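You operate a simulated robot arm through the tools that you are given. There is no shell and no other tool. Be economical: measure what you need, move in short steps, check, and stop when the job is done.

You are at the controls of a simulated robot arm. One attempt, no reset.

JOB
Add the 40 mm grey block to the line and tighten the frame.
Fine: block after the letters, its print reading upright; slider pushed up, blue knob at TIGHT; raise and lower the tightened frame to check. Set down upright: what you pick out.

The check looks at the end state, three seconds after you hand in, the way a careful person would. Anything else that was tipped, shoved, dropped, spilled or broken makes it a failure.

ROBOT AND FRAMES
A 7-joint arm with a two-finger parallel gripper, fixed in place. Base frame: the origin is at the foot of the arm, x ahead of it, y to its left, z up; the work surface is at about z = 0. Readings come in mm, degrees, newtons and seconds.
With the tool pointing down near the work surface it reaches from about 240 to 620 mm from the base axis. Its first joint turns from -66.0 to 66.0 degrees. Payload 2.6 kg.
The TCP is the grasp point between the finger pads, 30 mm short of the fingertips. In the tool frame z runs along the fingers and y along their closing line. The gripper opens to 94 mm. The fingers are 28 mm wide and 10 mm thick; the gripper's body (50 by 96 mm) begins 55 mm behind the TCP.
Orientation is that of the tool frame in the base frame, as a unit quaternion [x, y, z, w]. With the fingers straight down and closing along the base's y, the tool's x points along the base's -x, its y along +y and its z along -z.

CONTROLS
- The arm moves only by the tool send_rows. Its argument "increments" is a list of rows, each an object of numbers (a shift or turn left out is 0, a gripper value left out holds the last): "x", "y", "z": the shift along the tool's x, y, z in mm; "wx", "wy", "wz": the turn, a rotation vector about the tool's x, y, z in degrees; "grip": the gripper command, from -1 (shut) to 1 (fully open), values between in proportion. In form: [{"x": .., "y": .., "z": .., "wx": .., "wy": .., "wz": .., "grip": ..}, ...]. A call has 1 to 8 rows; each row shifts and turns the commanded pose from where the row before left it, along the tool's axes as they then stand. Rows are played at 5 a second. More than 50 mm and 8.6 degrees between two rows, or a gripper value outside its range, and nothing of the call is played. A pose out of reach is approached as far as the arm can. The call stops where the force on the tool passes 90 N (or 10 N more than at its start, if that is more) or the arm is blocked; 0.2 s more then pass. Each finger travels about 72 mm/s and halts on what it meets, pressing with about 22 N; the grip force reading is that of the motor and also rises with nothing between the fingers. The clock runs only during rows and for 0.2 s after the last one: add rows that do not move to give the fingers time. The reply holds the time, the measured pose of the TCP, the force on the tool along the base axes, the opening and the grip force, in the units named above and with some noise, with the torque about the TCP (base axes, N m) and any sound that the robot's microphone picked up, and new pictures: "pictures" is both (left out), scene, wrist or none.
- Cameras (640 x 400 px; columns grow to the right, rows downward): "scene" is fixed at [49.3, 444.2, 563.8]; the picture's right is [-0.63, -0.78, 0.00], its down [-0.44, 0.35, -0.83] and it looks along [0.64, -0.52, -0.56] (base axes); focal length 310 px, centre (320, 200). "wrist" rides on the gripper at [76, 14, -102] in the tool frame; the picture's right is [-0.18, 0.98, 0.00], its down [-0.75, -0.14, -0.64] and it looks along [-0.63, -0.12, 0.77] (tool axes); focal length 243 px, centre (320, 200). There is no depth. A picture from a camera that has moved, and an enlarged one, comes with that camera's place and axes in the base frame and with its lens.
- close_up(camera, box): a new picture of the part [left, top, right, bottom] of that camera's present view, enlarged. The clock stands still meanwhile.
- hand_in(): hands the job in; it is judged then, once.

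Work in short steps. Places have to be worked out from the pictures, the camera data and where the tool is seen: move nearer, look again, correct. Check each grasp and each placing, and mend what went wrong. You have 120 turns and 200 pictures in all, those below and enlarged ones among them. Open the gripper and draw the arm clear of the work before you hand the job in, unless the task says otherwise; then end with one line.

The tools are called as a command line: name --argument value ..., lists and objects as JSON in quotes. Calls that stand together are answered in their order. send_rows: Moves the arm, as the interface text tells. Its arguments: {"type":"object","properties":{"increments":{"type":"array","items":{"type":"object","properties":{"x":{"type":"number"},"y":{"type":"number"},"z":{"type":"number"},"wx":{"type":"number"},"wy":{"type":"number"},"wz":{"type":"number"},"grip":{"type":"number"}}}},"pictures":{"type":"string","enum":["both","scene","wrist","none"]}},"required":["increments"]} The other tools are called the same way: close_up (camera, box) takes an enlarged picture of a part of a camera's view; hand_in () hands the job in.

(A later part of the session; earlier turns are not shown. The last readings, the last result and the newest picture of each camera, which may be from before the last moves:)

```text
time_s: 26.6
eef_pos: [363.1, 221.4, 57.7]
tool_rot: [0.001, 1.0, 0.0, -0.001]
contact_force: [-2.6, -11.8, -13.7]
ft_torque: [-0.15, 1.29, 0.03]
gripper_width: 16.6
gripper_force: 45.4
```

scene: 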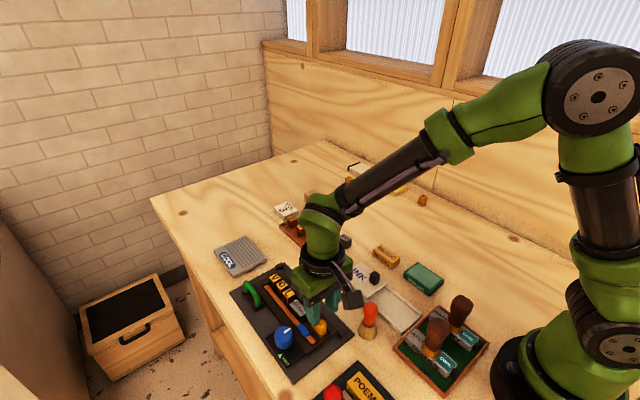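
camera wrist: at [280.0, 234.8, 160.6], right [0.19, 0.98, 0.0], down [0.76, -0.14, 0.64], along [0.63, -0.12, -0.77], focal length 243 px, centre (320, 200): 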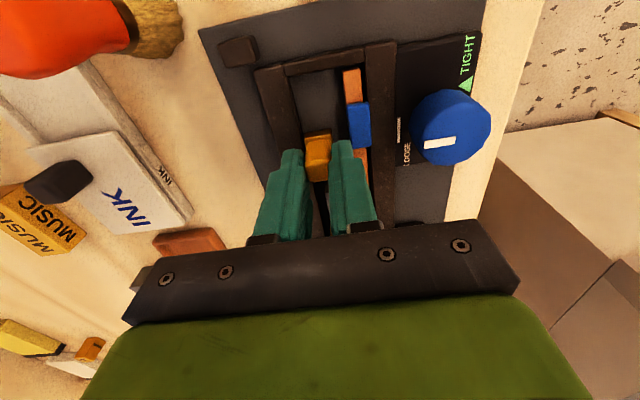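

send_rows --increments '[{"x": -2, "y": -0.4}, {"x": -2}, {"x": -1}, {"z": 0}]' --pictures "none"

close_up --camera "scene" --box '[245, 262, 325, 337]'

```text
time_s: 27.6
eef_pos: [366.9, 222.3, 58.4]
tool_rot: [0.001, 1.0, -0.001, -0.004]
contact_force: [-23.1, -13.7, 5.0]
ft_torque: [-0.2, -0.21, 0.07]
gripper_width: 16.6
gripper_force: 44.8
```

```text
5.33 times, centred on (285, 300) of scene
camera zoom: at [49.3, 444.2, 563.8], right [-0.63, -0.78, 0.0], down [-0.44, 0.35, -0.83], along [0.64, -0.52, -0.56], focal length 1654 px, centre (507, -331)
```

zoom: 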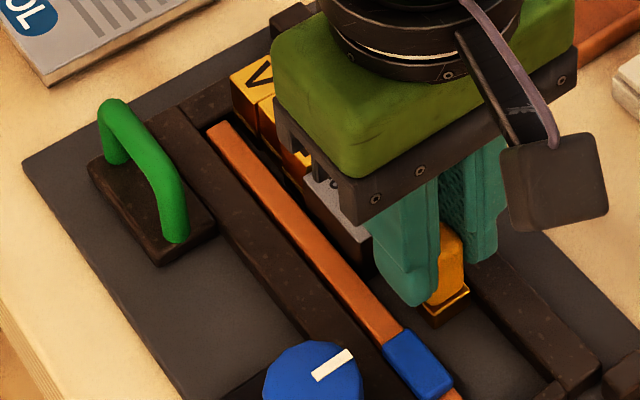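

The line resists at x ≈ 367, exactly where the pieces should all touch. I'll give one more millimetre to confirm, then release and look.

send_rows --increments '[{"x": -1}, {"z": 0}]' --pictures "none"

```text
time_s: 28.2
eef_pos: [367.2, 221.6, 57.5]
tool_rot: [0.001, 1.0, -0.002, -0.005]
contact_force: [-26.3, -15.4, 10.1]
ft_torque: [0.11, 0.41, 0.32]
gripper_width: 16.3
gripper_force: 45.2
```

The line is hard up against the stop. I'll release, rise, and draw back to look.

send_rows --increments '[{"x": 1}, {"grip": -0.3}, {"z": 0}, {"z": -25}, {"z": -35}, {"z": -40, "x": 20}, {"x": 40, "z": -20}, {"x": 10}]' --pictures "both"

close_up --camera "scene" --box '[245, 262, 335, 352]'

close_up --camera "wrist" --box '[260, 20, 420, 220]'

```text
time_s: 30.0
eef_pos: [299.7, 223.5, 178.0]
tool_rot: [0.001, 1.0, 0.0, 0.0]
contact_force: [0.2, 0.2, -0.1]
ft_torque: [-0.02, -0.01, -0.02]
gripper_width: 32.8
gripper_force: 0.0
camera wrist: at [223.4, 235.6, 280.4], right [0.18, 0.98, 0.0], down [0.75, -0.14, 0.64], along [0.63, -0.12, -0.77], focal length 243 px, centre (320, 200)
```

scene: 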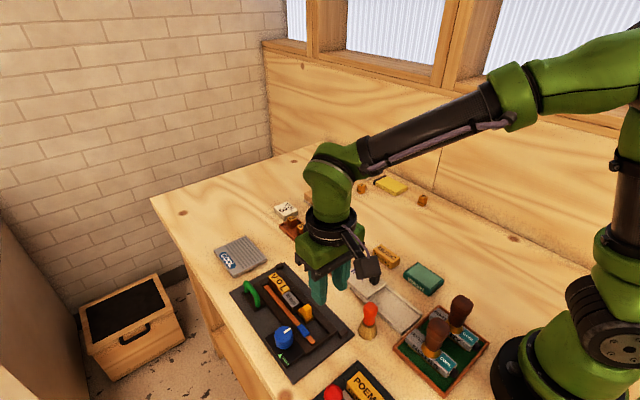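
wrist: 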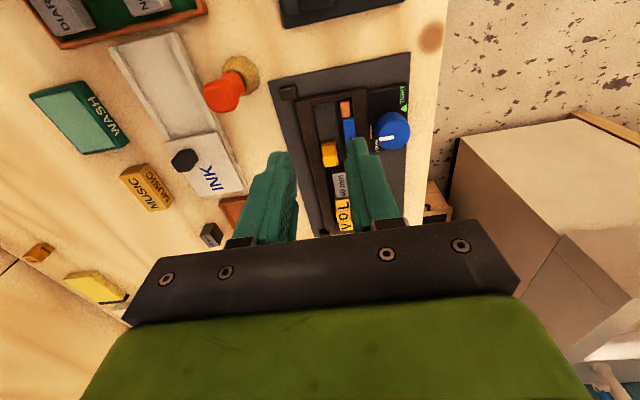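

```text
4.44 times, centred on (290, 307) of scene
camera zoom: at [49.3, 444.2, 563.8], right [-0.63, -0.78, 0.0], down [-0.44, 0.35, -0.83], along [0.64, -0.52, -0.56], focal length 1378 px, centre (453, -276)
```

zoom: 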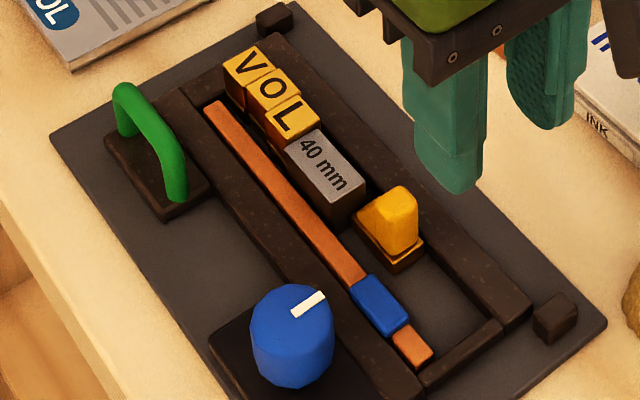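

```text
2.00 times, centred on (340, 120) of wrist
camera zoom: at [223.4, 235.6, 280.4], right [0.18, 0.98, 0.0], down [0.75, -0.14, 0.64], along [0.63, -0.12, -0.77], focal length 485 px, centre (280, 360)
```

zoom: 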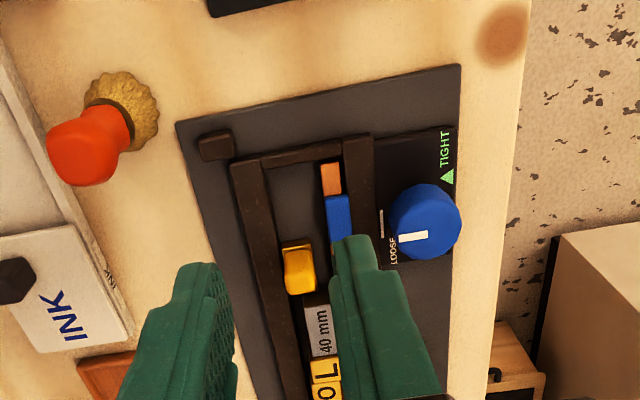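

The line is closed up: V-O-L-40 mm-slider. Next I need the knob's geometry, so I'll look at it from almost straight above.

send_rows --increments '[{"x": -30, "y": 22, "grip": 0.2}, {"x": -30, "y": 22}, {"x": -10, "y": 10}, {"z": 0}]' --pictures "wrist"

close_up --camera "wrist" --box '[260, 0, 440, 130]'

close_up --camera "scene" --box '[255, 315, 315, 375]'

```text
time_s: 31.0
eef_pos: [369.4, 273.8, 178.0]
tool_rot: [0.001, 1.0, -0.001, -0.001]
contact_force: [-0.4, 1.0, -0.4]
ft_torque: [-0.01, 0.05, -0.03]
gripper_width: 56.3
gripper_force: 0.0
camera wrist: at [294.0, 288.2, 280.3], right [0.18, 0.98, 0.0], down [0.75, -0.14, 0.64], along [0.63, -0.12, -0.77], focal length 243 px, centre (320, 200)
```

wrist: 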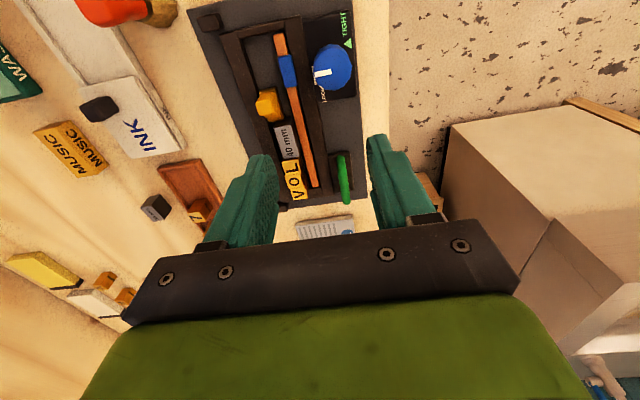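

```text
3.08 times, centred on (350, 65) of wrist
camera zoom: at [294.0, 288.2, 280.3], right [0.18, 0.98, 0.0], down [0.75, -0.14, 0.64], along [0.63, -0.12, -0.77], focal length 746 px, centre (228, 615)
```

zoom: 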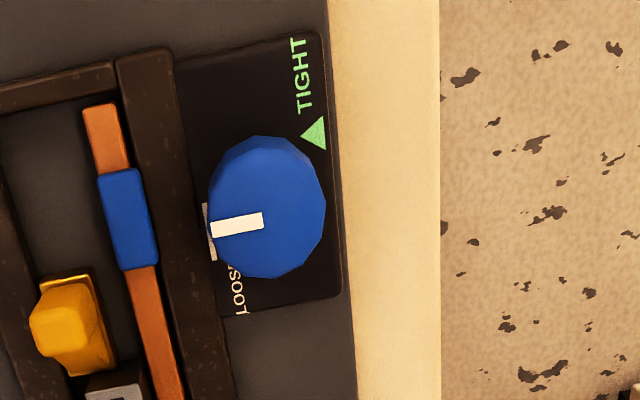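

```text
6.67 times, centred on (285, 345) of scene
camera zoom: at [49.3, 444.2, 563.8], right [-0.63, -0.78, 0.0], down [-0.44, 0.35, -0.83], along [0.64, -0.52, -0.56], focal length 2068 px, centre (553, -767)
```

zoom: 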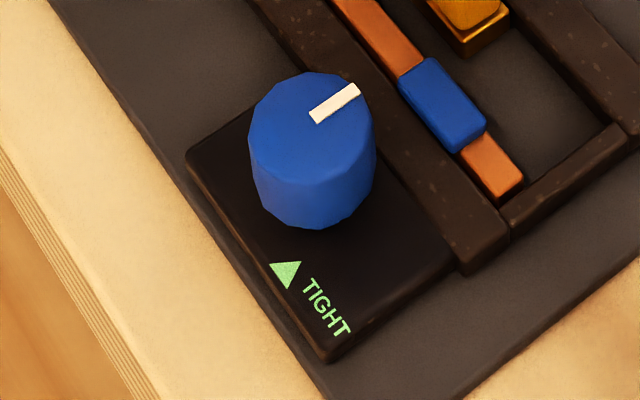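

Knob axis ≈ (342.3, 288.3), top z ≈ 54. The mark points to −y and the TIGHT triangle lies toward (−10, +19), so it's a clockwise turn of about 150°. I'll centre over the knob and pre-rotate the tool the other way.

send_rows --increments '[{"x": 27, "y": 14.5, "z": 20}, {"z": 30}, {"wz": -8.5}, {"wz": -8.5}, {"wz": -8.5}, {"wz": -8.5}, {"wz": -8.5}, {"wz": -8.5}]' --pictures "both"

```text
time_s: 32.8
eef_pos: [341.8, 289.6, 129.1]
tool_rot: [-0.431, 0.902, 0.0, 0.0]
contact_force: [1.1, 0.5, -0.3]
ft_torque: [0.01, 0.01, 0.0]
gripper_width: 56.4
gripper_force: 0.0
camera wrist: at [283.7, 238.6, 230.8], right [-0.65, 0.76, 0.0], down [0.58, 0.5, 0.64], along [0.49, 0.42, -0.77], focal length 243 px, centre (320, 200)
```

scene: 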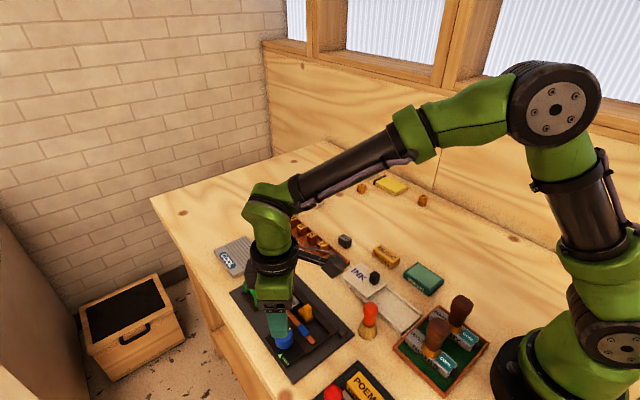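
wrist: 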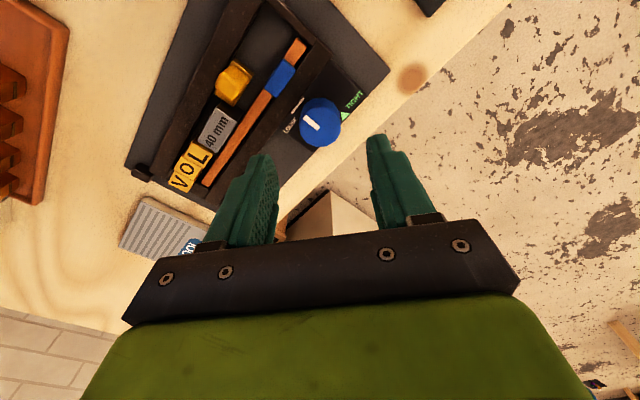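

Rotation works and knob is centred. I'll rotate another 25° and check where the fingers sit.

send_rows --increments '[{"wz": -8.5}, {"wz": -8.5}, {"wz": -8}, {"z": 20}, {"z": 14}, {"z": 0}]' --pictures "wrist"

close_up --camera "scene" --box '[245, 300, 335, 375]'

```text
time_s: 34.2
eef_pos: [341.8, 290.0, 94.8]
tool_rot: [-0.615, 0.788, 0.001, -0.001]
contact_force: [0.2, -0.4, -0.1]
ft_torque: [0.0, 0.03, 0.03]
gripper_width: 56.4
gripper_force: 0.0
camera wrist: at [310.0, 218.1, 197.1], right [-0.91, 0.42, 0.0], down [0.32, 0.7, 0.64], along [0.27, 0.58, -0.77], focal length 243 px, centre (320, 200)
```

wrist: 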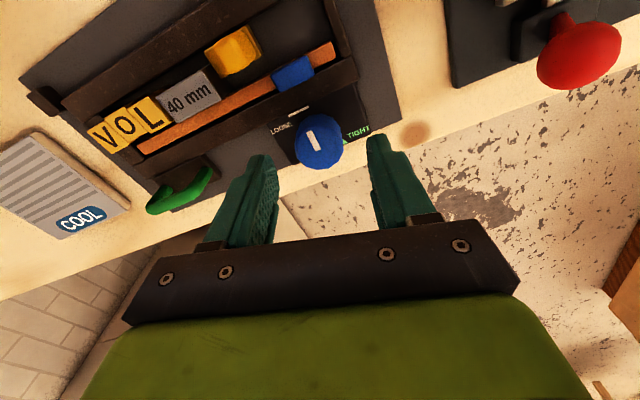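

```text
5.33 times, centred on (290, 338) of scene
camera zoom: at [49.3, 444.2, 563.8], right [-0.63, -0.78, 0.0], down [-0.44, 0.35, -0.83], along [0.64, -0.52, -0.56], focal length 1654 px, centre (480, -533)
```

zoom: 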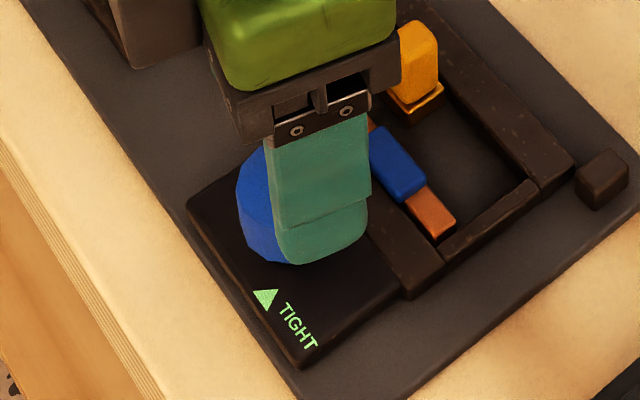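

I'll centre a touch more and lower so the tips reach about z 28 around the knob, then close.

send_rows --increments '[{"x": 1.8, "y": -2, "z": 12}, {"z": 14}, {"z": 10}, {"z": 0}]' --pictures "wrist"

close_up --camera "wrist" --box '[230, 100, 400, 250]'

close_up --camera "scene" --box '[245, 300, 335, 375]'

```text
time_s: 35.2
eef_pos: [344.3, 288.5, 59.8]
tool_rot: [-0.615, 0.788, 0.0, 0.0]
contact_force: [-1.0, 0.2, 0.7]
ft_torque: [-0.02, 0.0, -0.01]
gripper_width: 56.5
gripper_force: 0.1
camera wrist: at [311.8, 216.7, 161.2], right [-0.91, 0.42, 0.0], down [0.32, 0.7, 0.64], along [0.27, 0.58, -0.77], focal length 243 px, centre (320, 200)
```

wrist: 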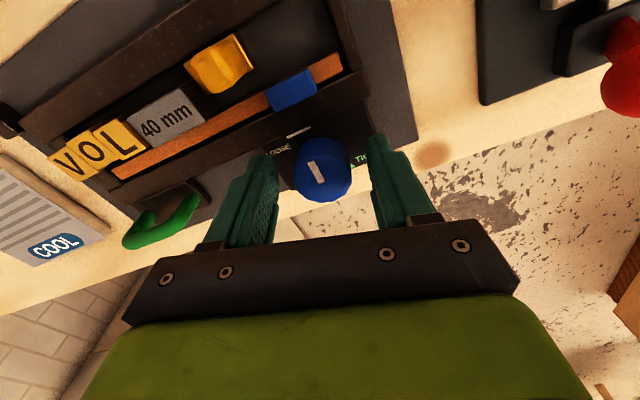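

```text
2.67 times, centred on (315, 175) of wrist
camera zoom: at [311.8, 216.7, 161.2], right [-0.91, 0.42, 0.0], down [0.32, 0.7, 0.64], along [0.27, 0.58, -0.77], focal length 647 px, centre (333, 267)
```

zoom: 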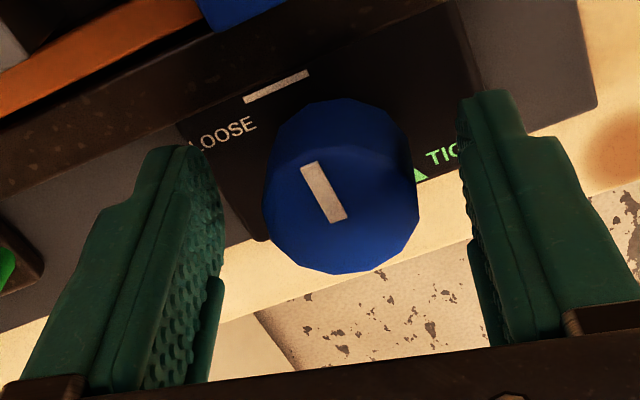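

```text
5.33 times, centred on (290, 338) of scene
camera zoom: at [49.3, 444.2, 563.8], right [-0.63, -0.78, 0.0], down [-0.44, 0.35, -0.83], along [0.64, -0.52, -0.56], focal length 1654 px, centre (480, -533)
```

zoom: 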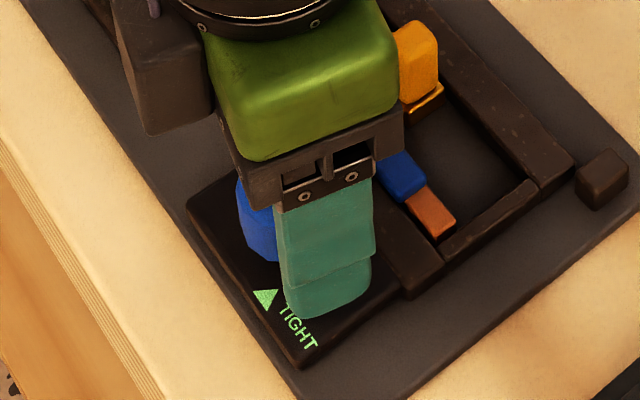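

The knob is well between the fingers, so I'll close on it.

send_rows --increments '[{"grip": -1}, {"z": 0}, {"z": 0}]' --pictures "none"

```text
time_s: 36.0
eef_pos: [342.6, 289.0, 59.3]
tool_rot: [-0.616, 0.788, 0.0, -0.001]
contact_force: [-8.7, 0.2, 1.9]
ft_torque: [0.02, 0.26, 0.01]
gripper_width: 33.2
gripper_force: 44.7
```

The knob is gripped (33 mm) with little side force. I'll start turning clockwise.

send_rows --increments '[{"wz": 6}, {"wz": 6}, {"wz": 6}, {"wz": 6}, {"z": 0}]' --pictures "wrist"

close_up --camera "wrist" --box '[230, 80, 400, 250]'

```text
time_s: 37.2
eef_pos: [342.2, 289.3, 59.6]
tool_rot: [-0.439, 0.899, 0.001, -0.001]
contact_force: [-21.9, 4.7, 8.3]
ft_torque: [0.09, 0.71, 0.05]
gripper_width: 32.9
gripper_force: 45.1
camera wrist: at [284.4, 236.6, 161.2], right [-0.66, 0.75, 0.0], down [0.58, 0.51, 0.64], along [0.48, 0.42, -0.77], focal length 243 px, centre (320, 200)
```

wrist: 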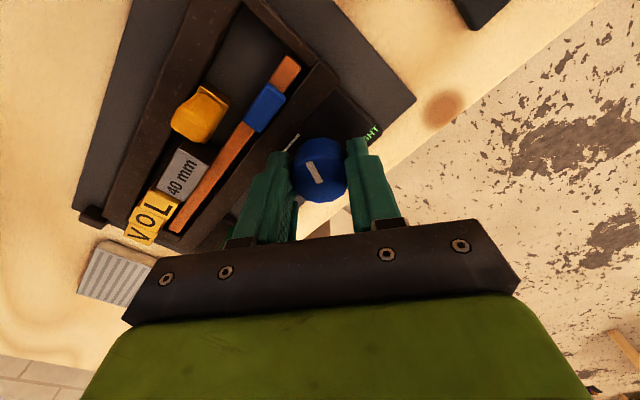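

```text
2.35 times, centred on (315, 165) of wrist
camera zoom: at [284.4, 236.6, 161.2], right [-0.66, 0.75, 0.0], down [0.58, 0.51, 0.64], along [0.48, 0.42, -0.77], focal length 571 px, centre (332, 282)
```

zoom: 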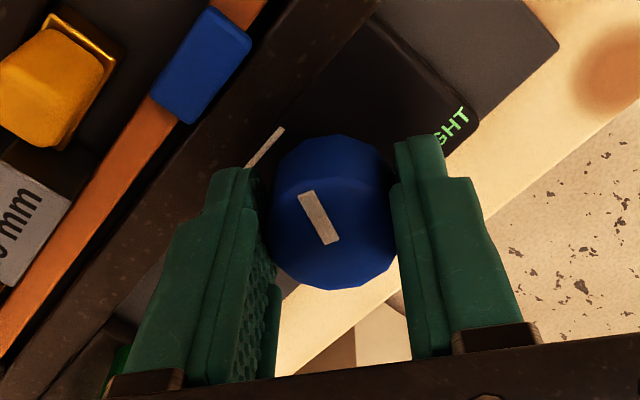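

The knob turns with the gripper and −x force has built up. I'll recentre slightly and keep turning.

send_rows --increments '[{"x": 0.7, "y": 1.4}, {"wz": 7}, {"wz": 7}, {"wz": 7}, {"wz": 7}, {"wz": 7}, {"z": 0}]' --pictures "none"

```text
time_s: 38.8
eef_pos: [340.2, 288.9, 59.6]
tool_rot: [-0.149, 0.989, 0.002, 0.001]
contact_force: [-8.7, 17.4, -4.2]
ft_torque: [0.87, -0.16, 0.05]
gripper_width: 33.0
gripper_force: 45.4
```

send_rows --increments '[{"y": 1.2}, {"wz": 7}, {"wz": 7}, {"wz": 7}, {"wz": 7}, {"wz": 7}, {"z": 0}]' --pictures "wrist"

close_up --camera "wrist" --box '[230, 80, 400, 250]'

```text
time_s: 40.4
eef_pos: [340.8, 291.3, 59.0]
tool_rot: [0.156, 0.988, 0.002, -0.001]
contact_force: [-4.8, 20.3, 3.1]
ft_torque: [0.35, 0.01, 0.03]
gripper_width: 33.1
gripper_force: 44.7
camera wrist: at [273.5, 326.9, 161.6], right [0.48, 0.88, 0.0], down [0.67, -0.37, 0.64], along [0.56, -0.3, -0.77], focal length 243 px, centre (320, 200)
```

wrist: 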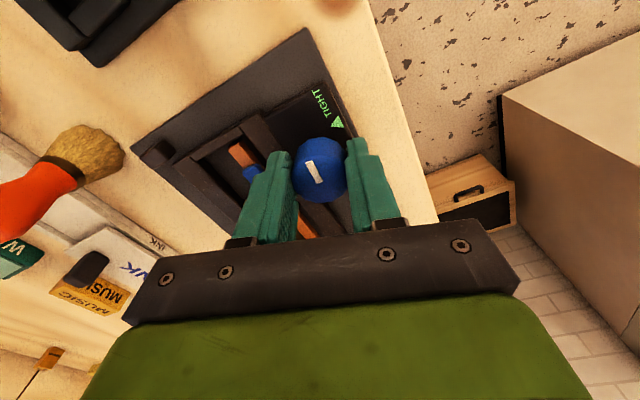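

```text
2.35 times, centred on (315, 165) of wrist
camera zoom: at [273.5, 326.9, 161.6], right [0.48, 0.88, 0.0], down [0.67, -0.37, 0.64], along [0.56, -0.3, -0.77], focal length 571 px, centre (332, 282)
```

zoom: 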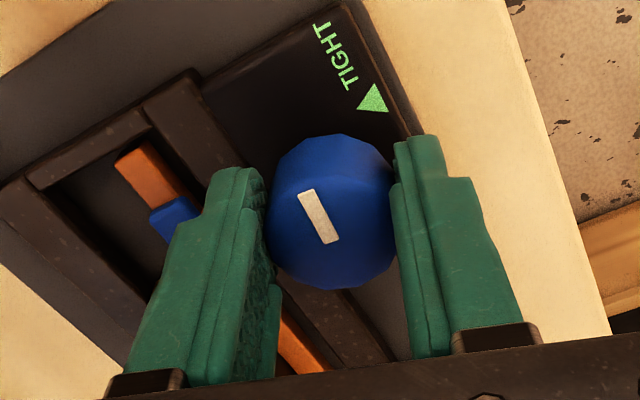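

About 94° turned and the mark points near −x, heading for the triangle. Continuing.

send_rows --increments '[{"y": 1.2}, {"wz": 7}, {"wz": 7}, {"wz": 7}, {"wz": 7}, {"wz": 7}, {"z": 0}]' --pictures "wrist"

close_up --camera "wrist" --box '[230, 80, 400, 250]'

```text
time_s: 42.0
eef_pos: [341.9, 291.4, 60.4]
tool_rot: [0.446, 0.895, 0.002, 0.001]
contact_force: [7.5, 24.5, -3.7]
ft_torque: [1.05, 0.09, 0.03]
gripper_width: 33.1
gripper_force: 45.4
camera wrist: at [307.7, 359.9, 162.1], right [0.9, 0.44, 0.0], down [0.34, -0.69, 0.64], along [0.29, -0.57, -0.77], focal length 243 px, centre (320, 200)
```

wrist: 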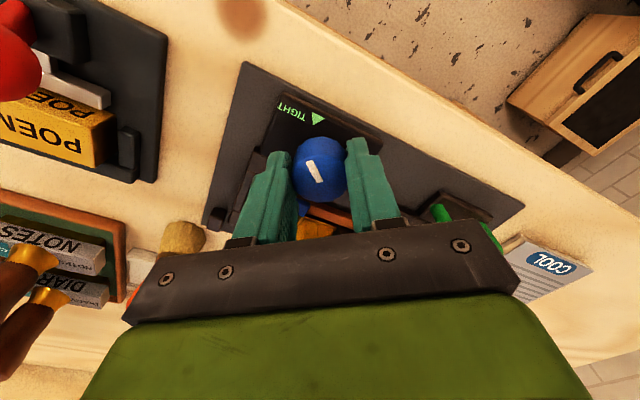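

```text
2.35 times, centred on (315, 165) of wrist
camera zoom: at [307.7, 359.9, 162.1], right [0.9, 0.44, 0.0], down [0.34, -0.69, 0.64], along [0.29, -0.57, -0.77], focal length 571 px, centre (332, 282)
```

zoom: 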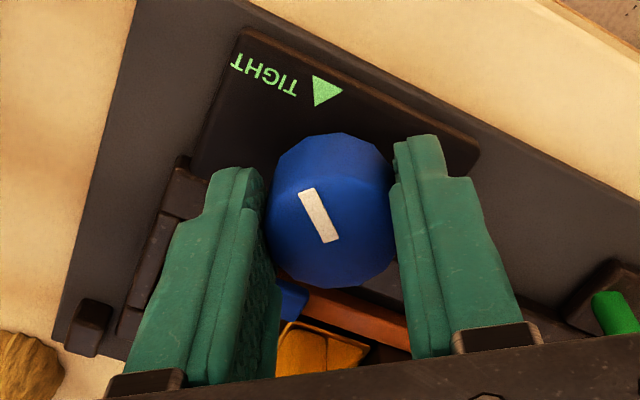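

129° turned and the mark is approaching the triangle. I'll recentre and continue in smaller steps, watching for a stop.

send_rows --increments '[{"x": -0.6, "y": 0.8}, {"wz": 6}, {"wz": 6}, {"wz": 6}, {"wz": 5}, {"z": 0}]' --pictures "wrist"

close_up --camera "wrist" --box '[230, 80, 400, 250]'

```text
time_s: 43.4
eef_pos: [343.4, 291.2, 59.8]
tool_rot: [0.616, 0.788, 0.0, 0.0]
contact_force: [1.9, 19.4, -1.1]
ft_torque: [0.8, 0.01, 0.27]
gripper_width: 33.2
gripper_force: 45.2
camera wrist: at [339.0, 367.0, 161.3], right [1.0, 0.06, 0.0], down [0.04, -0.77, 0.64], along [0.04, -0.64, -0.77], focal length 243 px, centre (320, 200)
```

wrist: 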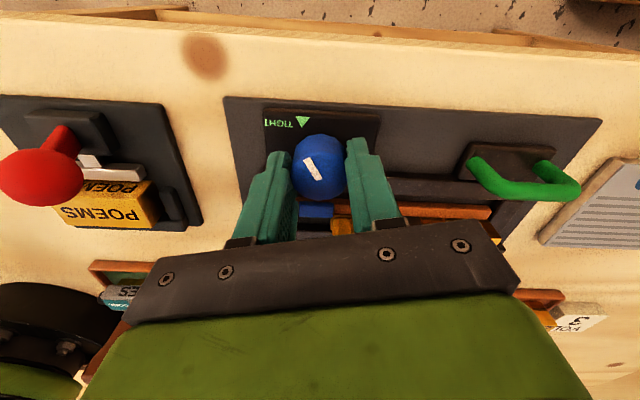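

```text
2.35 times, centred on (315, 165) of wrist
camera zoom: at [339.0, 367.0, 161.3], right [1.0, 0.06, 0.0], down [0.04, -0.77, 0.64], along [0.04, -0.64, -0.77], focal length 571 px, centre (332, 282)
```

zoom: 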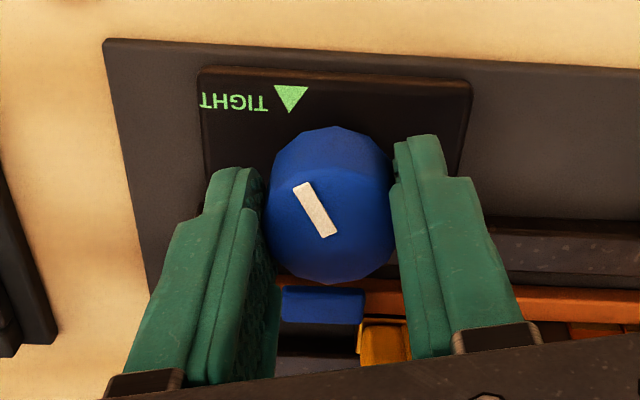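

The torque is now 0.27 Nm and the mark points at the triangle. I'll make a small extra turn to see whether it's at the stop.

send_rows --increments '[{"y": 0.5, "x": -1, "wz": 3}, {"wz": 3}, {"z": 0}]' --pictures "wrist"

close_up --camera "wrist" --box '[230, 80, 400, 250]'

close_up --camera "scene" --box '[245, 262, 335, 352]'

```text
time_s: 44.2
eef_pos: [343.1, 289.4, 58.2]
tool_rot: [0.657, 0.754, -0.002, -0.001]
contact_force: [-0.7, 11.9, -2.1]
ft_torque: [0.64, 0.11, 0.16]
gripper_width: 33.3
gripper_force: 45.1
camera wrist: at [347.8, 365.6, 161.1], right [1.0, -0.05, 0.0], down [-0.04, -0.77, 0.64], along [-0.03, -0.64, -0.77], focal length 243 px, centre (320, 200)
```

wrist: 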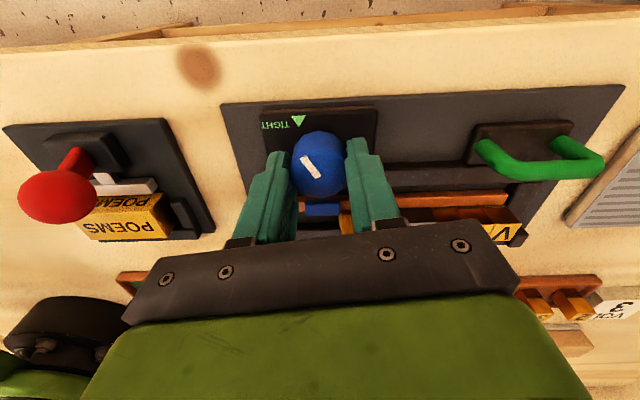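

```text
2.35 times, centred on (315, 165) of wrist
camera zoom: at [347.8, 365.6, 161.1], right [1.0, -0.05, 0.0], down [-0.04, -0.77, 0.64], along [-0.03, -0.64, -0.77], focal length 571 px, centre (332, 282)
```

zoom: 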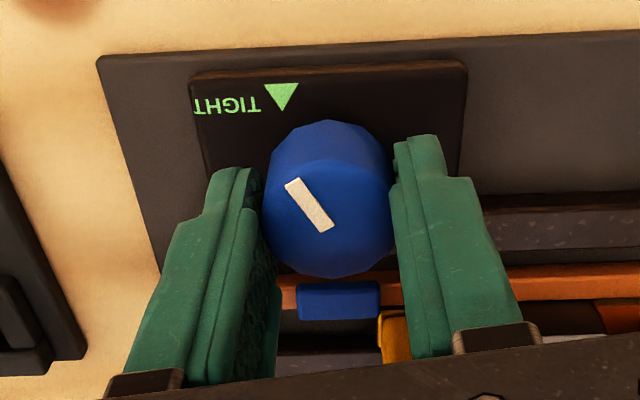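

```text
4.44 times, centred on (290, 307) of scene
camera zoom: at [49.3, 444.2, 563.8], right [-0.63, -0.78, 0.0], down [-0.44, 0.35, -0.83], along [0.64, -0.52, -0.56], focal length 1378 px, centre (453, -276)
```

zoom: 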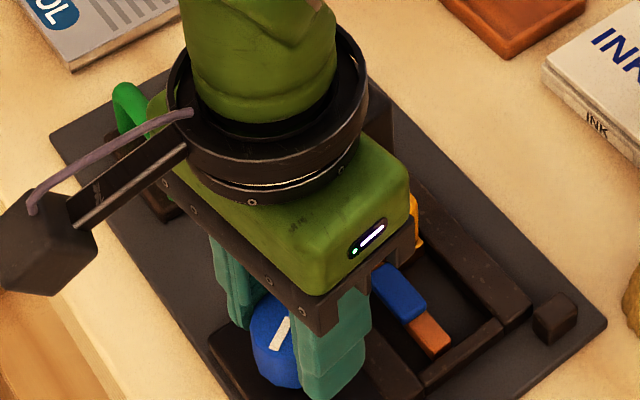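

The knob no longer follows (the fingers slip), so it's at its stop with the mark at the triangle, and the strip has closed onto the line. I'll release, rise and look.

send_rows --increments '[{"wz": -2}, {"grip": 0.2}, {"z": 0}, {"z": -20}, {"z": -40}, {"z": -40}, {"z": -30}]' --pictures "both"

close_up --camera "wrist" --box '[220, 60, 460, 230]'

close_up --camera "scene" --box '[225, 255, 335, 375]'

```text
time_s: 45.8
eef_pos: [342.5, 289.8, 189.3]
tool_rot: [0.643, 0.766, 0.0, 0.0]
contact_force: [0.6, 0.7, -0.6]
ft_torque: [-0.03, 0.0, 0.01]
gripper_width: 56.3
gripper_force: 0.2
camera wrist: at [344.2, 365.2, 291.5], right [1.0, -0.01, 0.0], down [-0.01, -0.77, 0.64], along [-0.01, -0.64, -0.77], focal length 243 px, centre (320, 200)
```

scene: 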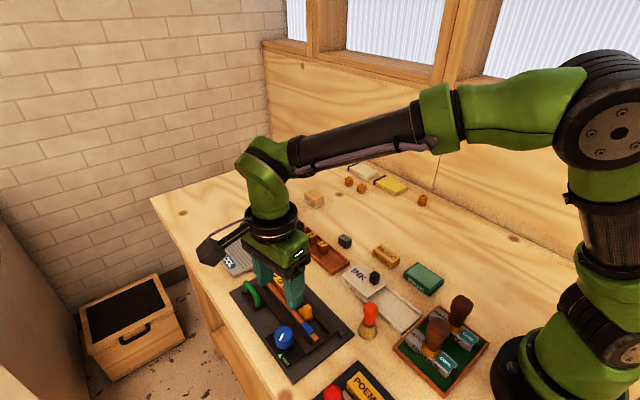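
wrist: 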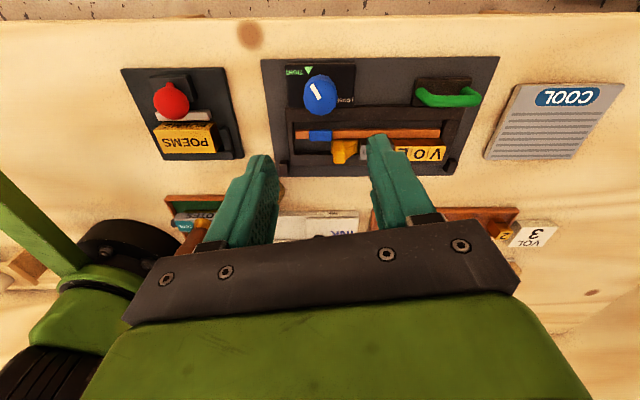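

```text
2.35 times, centred on (340, 145) of wrist
camera zoom: at [344.2, 365.2, 291.5], right [1.0, -0.01, 0.0], down [-0.01, -0.77, 0.64], along [-0.01, -0.64, -0.77], focal length 571 px, centre (273, 329)
```

zoom: 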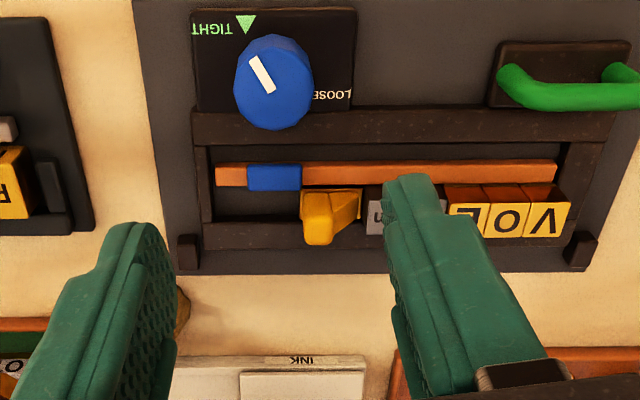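

```text
3.33 times, centred on (280, 315) of scene
camera zoom: at [49.3, 444.2, 563.8], right [-0.63, -0.78, 0.0], down [-0.44, 0.35, -0.83], along [0.64, -0.52, -0.56], focal length 1034 px, centre (453, -183)
```

zoom: 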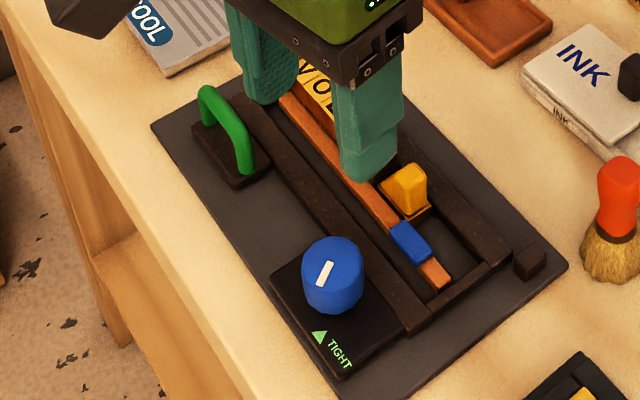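

The strip is clamped along the whole line and the mark points at the green triangle. Now the green handle: the lugs at the −y corners look like hinges, so the frame probably swings up about its −y edge. I'll measure the handle.

close_up --camera "wrist" --box '[390, 50, 510, 190]'

close_up --camera "scene" --box '[235, 275, 275, 315]'

close_up --camera "scene" --box '[315, 310, 350, 345]'

```text
2.86 times, centred on (450, 120) of wrist
camera zoom: at [344.2, 365.2, 291.5], right [1.0, -0.01, 0.0], down [-0.01, -0.77, 0.64], along [-0.01, -0.64, -0.77], focal length 693 px, centre (-51, 429)
```

zoom: 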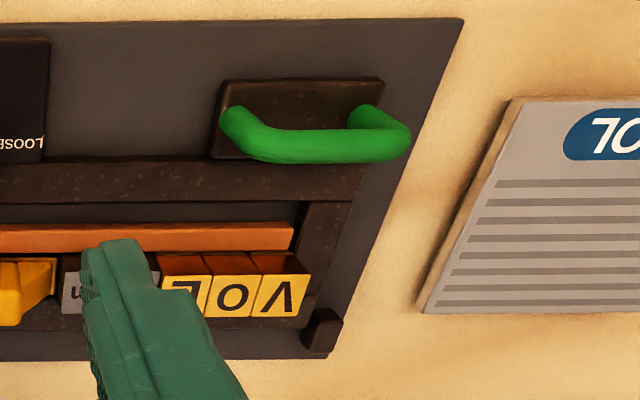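

```text
10.00 times, centred on (255, 295) of scene
camera zoom: at [49.3, 444.2, 563.8], right [-0.63, -0.78, 0.0], down [-0.44, 0.35, -0.83], along [0.64, -0.52, -0.56], focal length 3101 px, centre (970, -750)
```

zoom: 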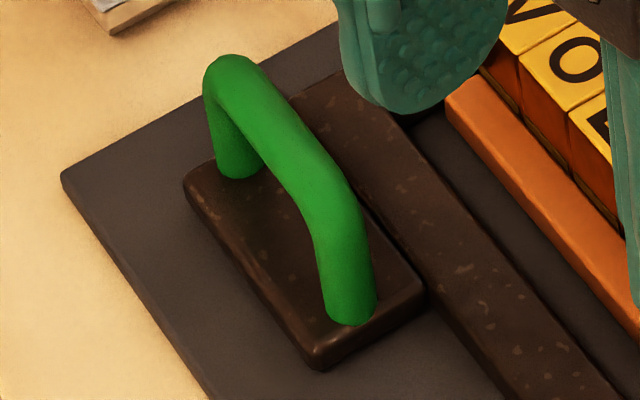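

```text
11.43 times, centred on (332, 328) of scene
camera zoom: at [49.3, 444.2, 563.8], right [-0.63, -0.78, 0.0], down [-0.44, 0.35, -0.83], along [0.64, -0.52, -0.56], focal length 3544 px, centre (177, -1257)
```

zoom: 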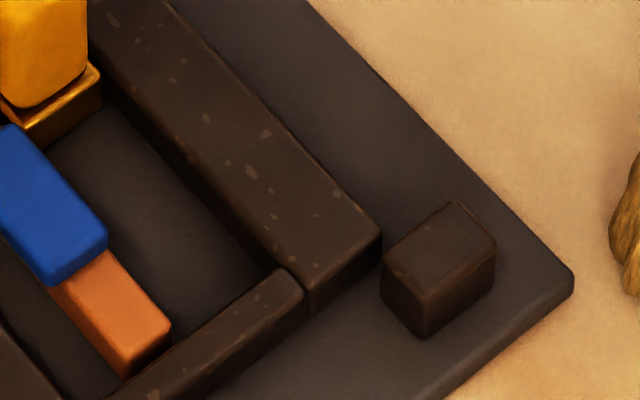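

Handle bar centre is about (468, 286, 50), running along x. I'll rotate the tool back so the fingers close along y, then move over it.

send_rows --increments '[{"wz": -8.5, "grip": -0.1}, {"wz": -8.5}, {"wz": -8.5}, {"wz": -8.5}, {"wz": -8.5}, {"wz": -8.5}, {"wz": -8.5}, {"wz": -8.5}]' --pictures "none"

```text
time_s: 47.6
eef_pos: [344.1, 288.5, 190.4]
tool_rot: [0.103, 0.995, 0.0, 0.0]
contact_force: [-0.3, -0.1, -0.6]
ft_torque: [0.05, -0.01, 0.0]
gripper_width: 42.4
gripper_force: 0.1
```

send_rows --increments '[{"wz": -8}, {"wz": -3.8}, {"x": -40}, {"x": -40}, {"x": -43, "y": -2}, {"z": 35}, {"z": 30}, {"z": 0}]' --pictures "both"

close_up --camera "wrist" --box '[240, 20, 400, 220]'

close_up --camera "scene" --box '[225, 262, 335, 372]'

```text
time_s: 49.4
eef_pos: [466.0, 286.6, 123.7]
tool_rot: [0.002, 1.0, 0.0, 0.0]
contact_force: [-0.5, 0.4, 0.5]
ft_torque: [0.02, 0.01, 0.01]
gripper_width: 42.3
gripper_force: 0.1
camera wrist: at [389.9, 299.9, 226.4], right [0.19, 0.98, 0.0], down [0.75, -0.14, 0.64], along [0.63, -0.12, -0.77], focal length 243 px, centre (320, 200)
```

scene: 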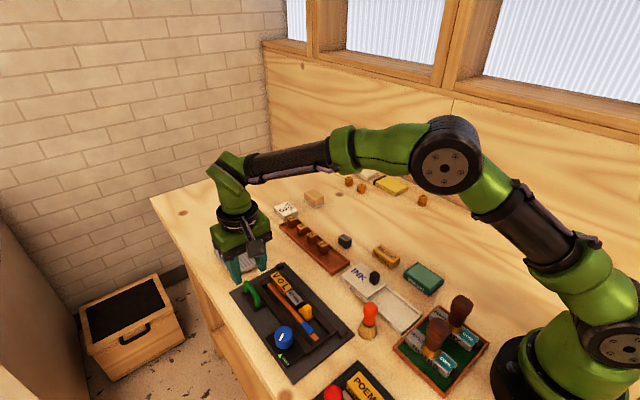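
wrist: 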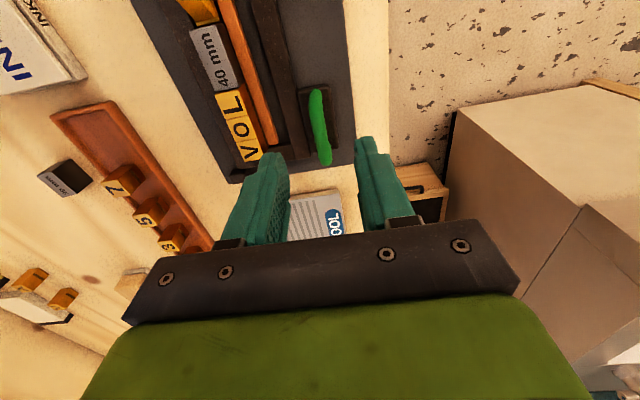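

```text
2.00 times, centred on (320, 120) of wrist
camera zoom: at [389.9, 299.9, 226.4], right [0.19, 0.98, 0.0], down [0.75, -0.14, 0.64], along [0.63, -0.12, -0.77], focal length 485 px, centre (320, 360)
```

zoom: 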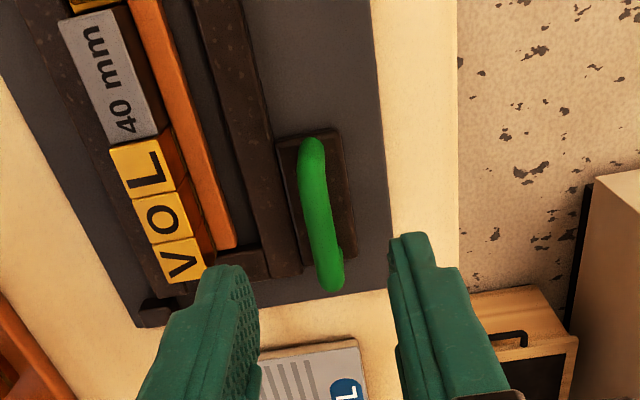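

```text
3.64 times, centred on (280, 317) of scene
camera zoom: at [49.3, 444.2, 563.8], right [-0.63, -0.78, 0.0], down [-0.44, 0.35, -0.83], along [0.64, -0.52, -0.56], focal length 1128 px, centre (466, -226)
```

zoom: 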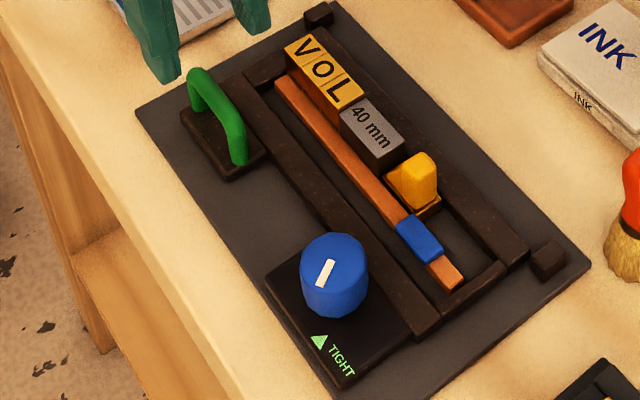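

The handle mid is at (466, 285.6) and the tool is right above it. I'll lower and close on the bar.

send_rows --increments '[{"y": -0.8, "z": 30}, {"z": 22}, {"z": 15}, {"z": 0}, {"grip": -1}, {"z": 0}, {"z": 0}]' --pictures "both"

close_up --camera "scene" --box '[215, 255, 295, 325]'

```text
time_s: 51.0
eef_pos: [467.3, 285.5, 56.5]
tool_rot: [0.002, 1.0, -0.001, -0.001]
contact_force: [-2.4, -5.0, 0.3]
ft_torque: [-0.12, 0.09, 0.51]
gripper_width: 10.8
gripper_force: 44.3
camera wrist: at [391.0, 299.4, 158.6], right [0.19, 0.98, 0.0], down [0.75, -0.14, 0.64], along [0.63, -0.12, -0.77], focal length 243 px, centre (320, 200)
```

scene: 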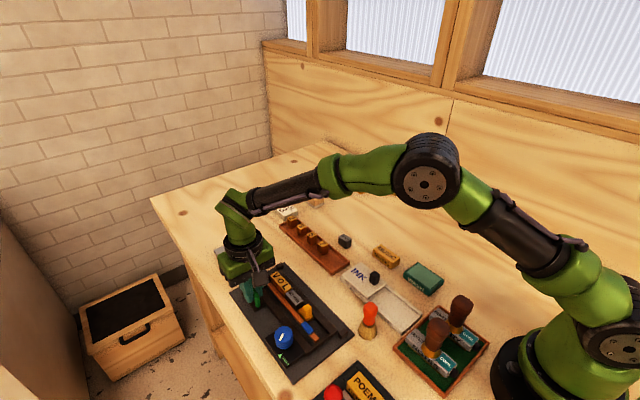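
wrist: 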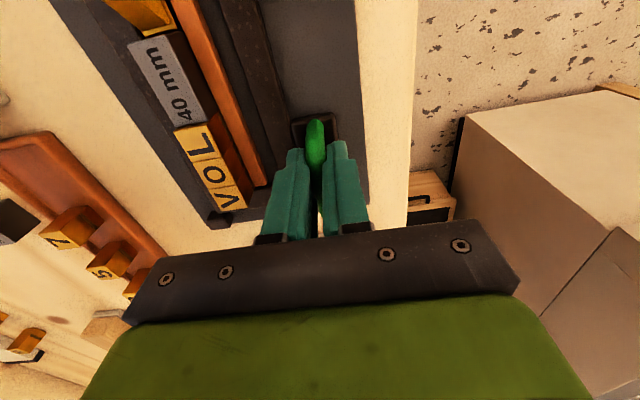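

```text
5.71 times, centred on (255, 290) of scene
camera zoom: at [49.3, 444.2, 563.8], right [-0.63, -0.78, 0.0], down [-0.44, 0.35, -0.83], along [0.64, -0.52, -0.56], focal length 1772 px, centre (691, -314)
```

zoom: 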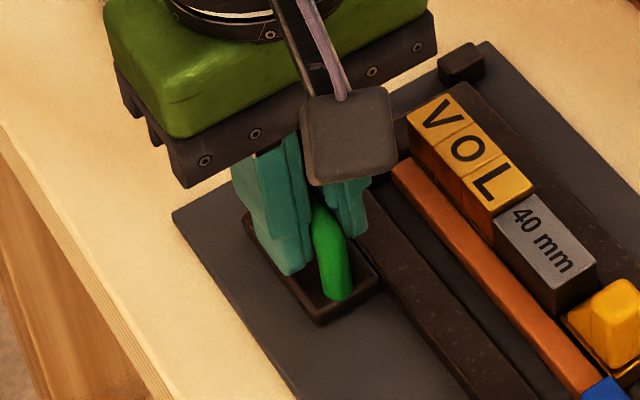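

The bar is gripped. I'll lift a few millimetres and see how the frame moves.

send_rows --increments '[{"z": -2}, {"z": -2}, {"z": -2}, {"z": -2}, {"z": 0}]' --pictures "scene"

close_up --camera "scene" --box '[225, 255, 365, 385]'

```text
time_s: 52.2
eef_pos: [466.2, 284.8, 62.4]
tool_rot: [0.004, 1.0, -0.003, -0.003]
contact_force: [0.2, -17.4, -20.6]
ft_torque: [0.53, 0.27, -0.22]
gripper_width: 10.9
gripper_force: 44.7
```

scene: 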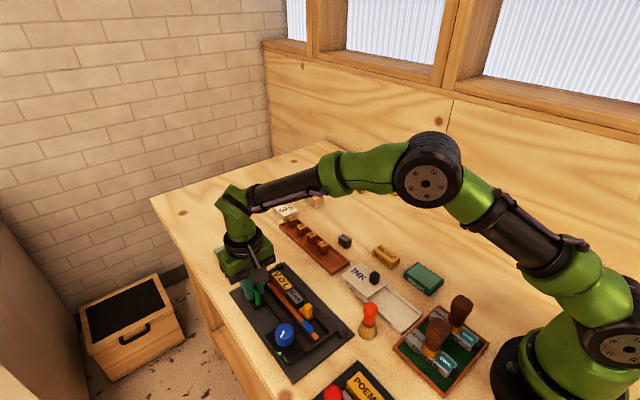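

```text
3.08 times, centred on (295, 320) of scene
camera zoom: at [49.5, 444.3, 563.7], right [-0.63, -0.78, 0.0], down [-0.44, 0.35, -0.83], along [0.64, -0.52, -0.56], focal length 954 px, centre (397, -169)
```

zoom: 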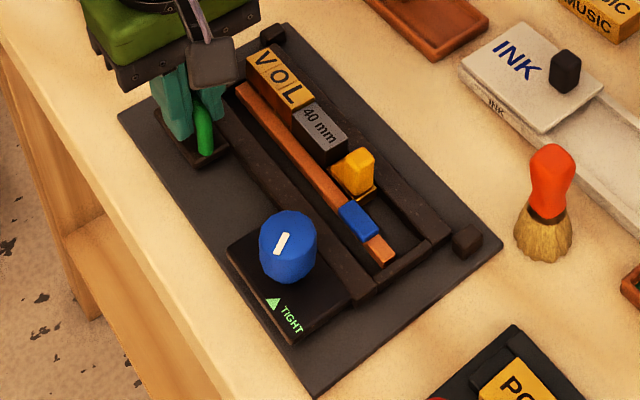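

The frame is rising, with a −y pull, which fits a hinge along the −y lugs (y ≈ 187). I'll follow the arc to about 15° and check.

send_rows --increments '[{"y": -3}, {"y": -1.5}, {"y": -2.4, "z": -4}, {"y": -2.4, "z": -4}, {"y": -2.6, "z": -3.8}, {"y": -2.6, "z": -3.7}, {"z": 0}]' --pictures "scene"

close_up --camera "scene" --box '[215, 245, 365, 385]'

```text
time_s: 53.8
eef_pos: [466.9, 274.3, 83.7]
tool_rot: [0.001, 1.0, 0.003, 0.002]
contact_force: [20.6, 19.1, -5.8]
ft_torque: [1.39, 0.29, -1.02]
gripper_width: 13.8
gripper_force: 45.2
```

scene: 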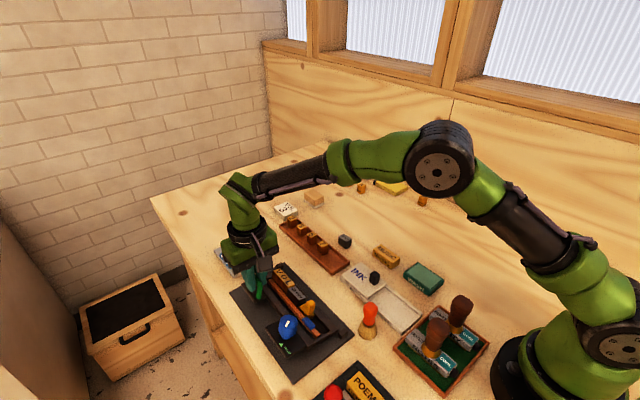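

```text
2.86 times, centred on (290, 315) of scene
camera zoom: at [49.4, 444.2, 563.7], right [-0.63, -0.78, 0.0], down [-0.44, 0.35, -0.83], along [0.64, -0.52, -0.56], focal length 886 px, centre (406, -129)
```

zoom: 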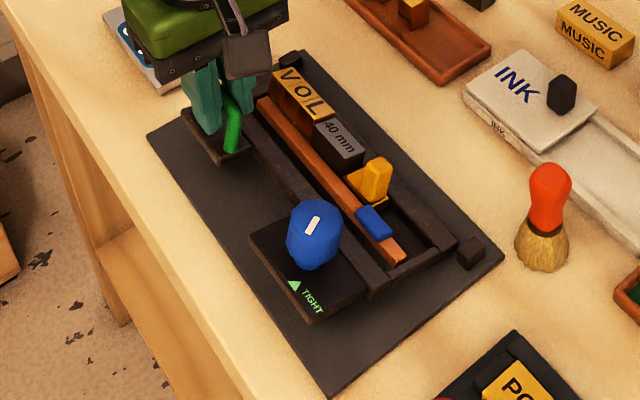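

The frame swings up on its hinge and the line stays clamped. I'll tilt the tool with the handle to remove the strain building up.

send_rows --increments '[{"y": 1.2, "wx": -4}, {"wx": -4}, {"wx": -4}, {"z": 0}]' --pictures "scene"

close_up --camera "scene" --box '[215, 245, 315, 345]'

```text
time_s: 54.8
eef_pos: [469.1, 273.2, 80.7]
tool_rot: [0.002, 0.995, 0.103, 0.003]
contact_force: [20.1, 5.0, -0.9]
ft_torque: [-0.05, 0.27, 0.27]
gripper_width: 10.7
gripper_force: 44.8
```

scene: 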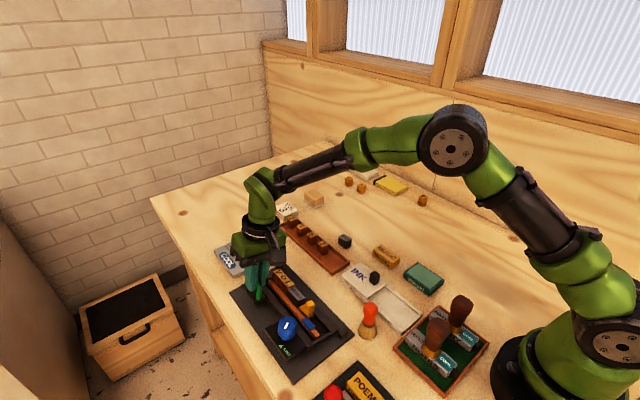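

```text
4.00 times, centred on (265, 295) of scene
camera zoom: at [49.4, 444.2, 563.7], right [-0.63, -0.78, 0.0], down [-0.44, 0.35, -0.83], along [0.64, -0.52, -0.56], focal length 1241 px, centre (540, -180)
```

zoom: 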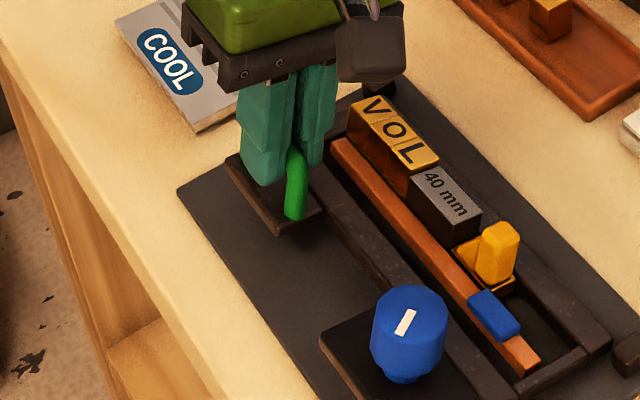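

The strain is gone. I'll swing on along the arc, with the tool turning along, to about 25°.

send_rows --increments '[{"x": -1.5}, {"y": -2.8, "z": -6.5, "wx": -4}, {"y": -2.8, "z": -6.5, "wx": -4}, {"y": -2.8, "z": -6.5, "wx": -4}, {"z": 0}]' --pictures "scene"

close_up --camera "scene" --box '[215, 245, 365, 385]'

```text
time_s: 56.0
eef_pos: [466.4, 261.5, 95.6]
tool_rot: [0.001, 0.978, 0.208, -0.005]
contact_force: [-3.5, 9.0, -25.3]
ft_torque: [-0.2, -0.44, 0.79]
gripper_width: 11.2
gripper_force: 44.7
```

scene: 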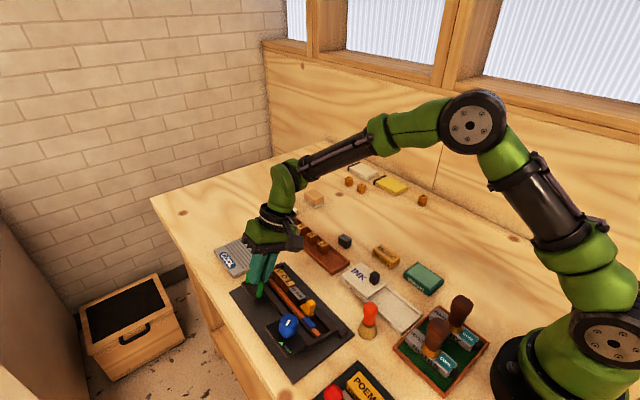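

```text
2.86 times, centred on (290, 315) of scene
camera zoom: at [49.4, 444.3, 563.7], right [-0.63, -0.78, 0.0], down [-0.44, 0.35, -0.83], along [0.64, -0.52, -0.56], focal length 886 px, centre (406, -129)
```

zoom: 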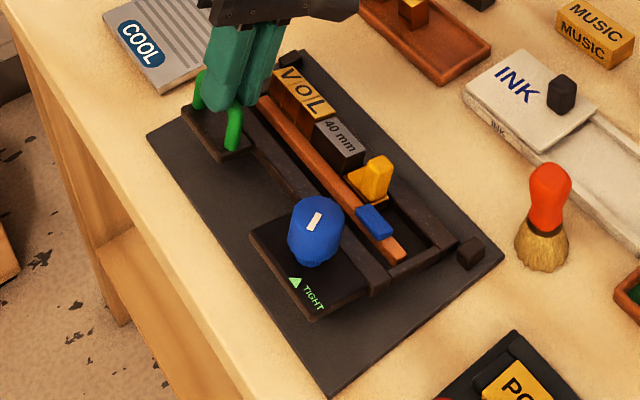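

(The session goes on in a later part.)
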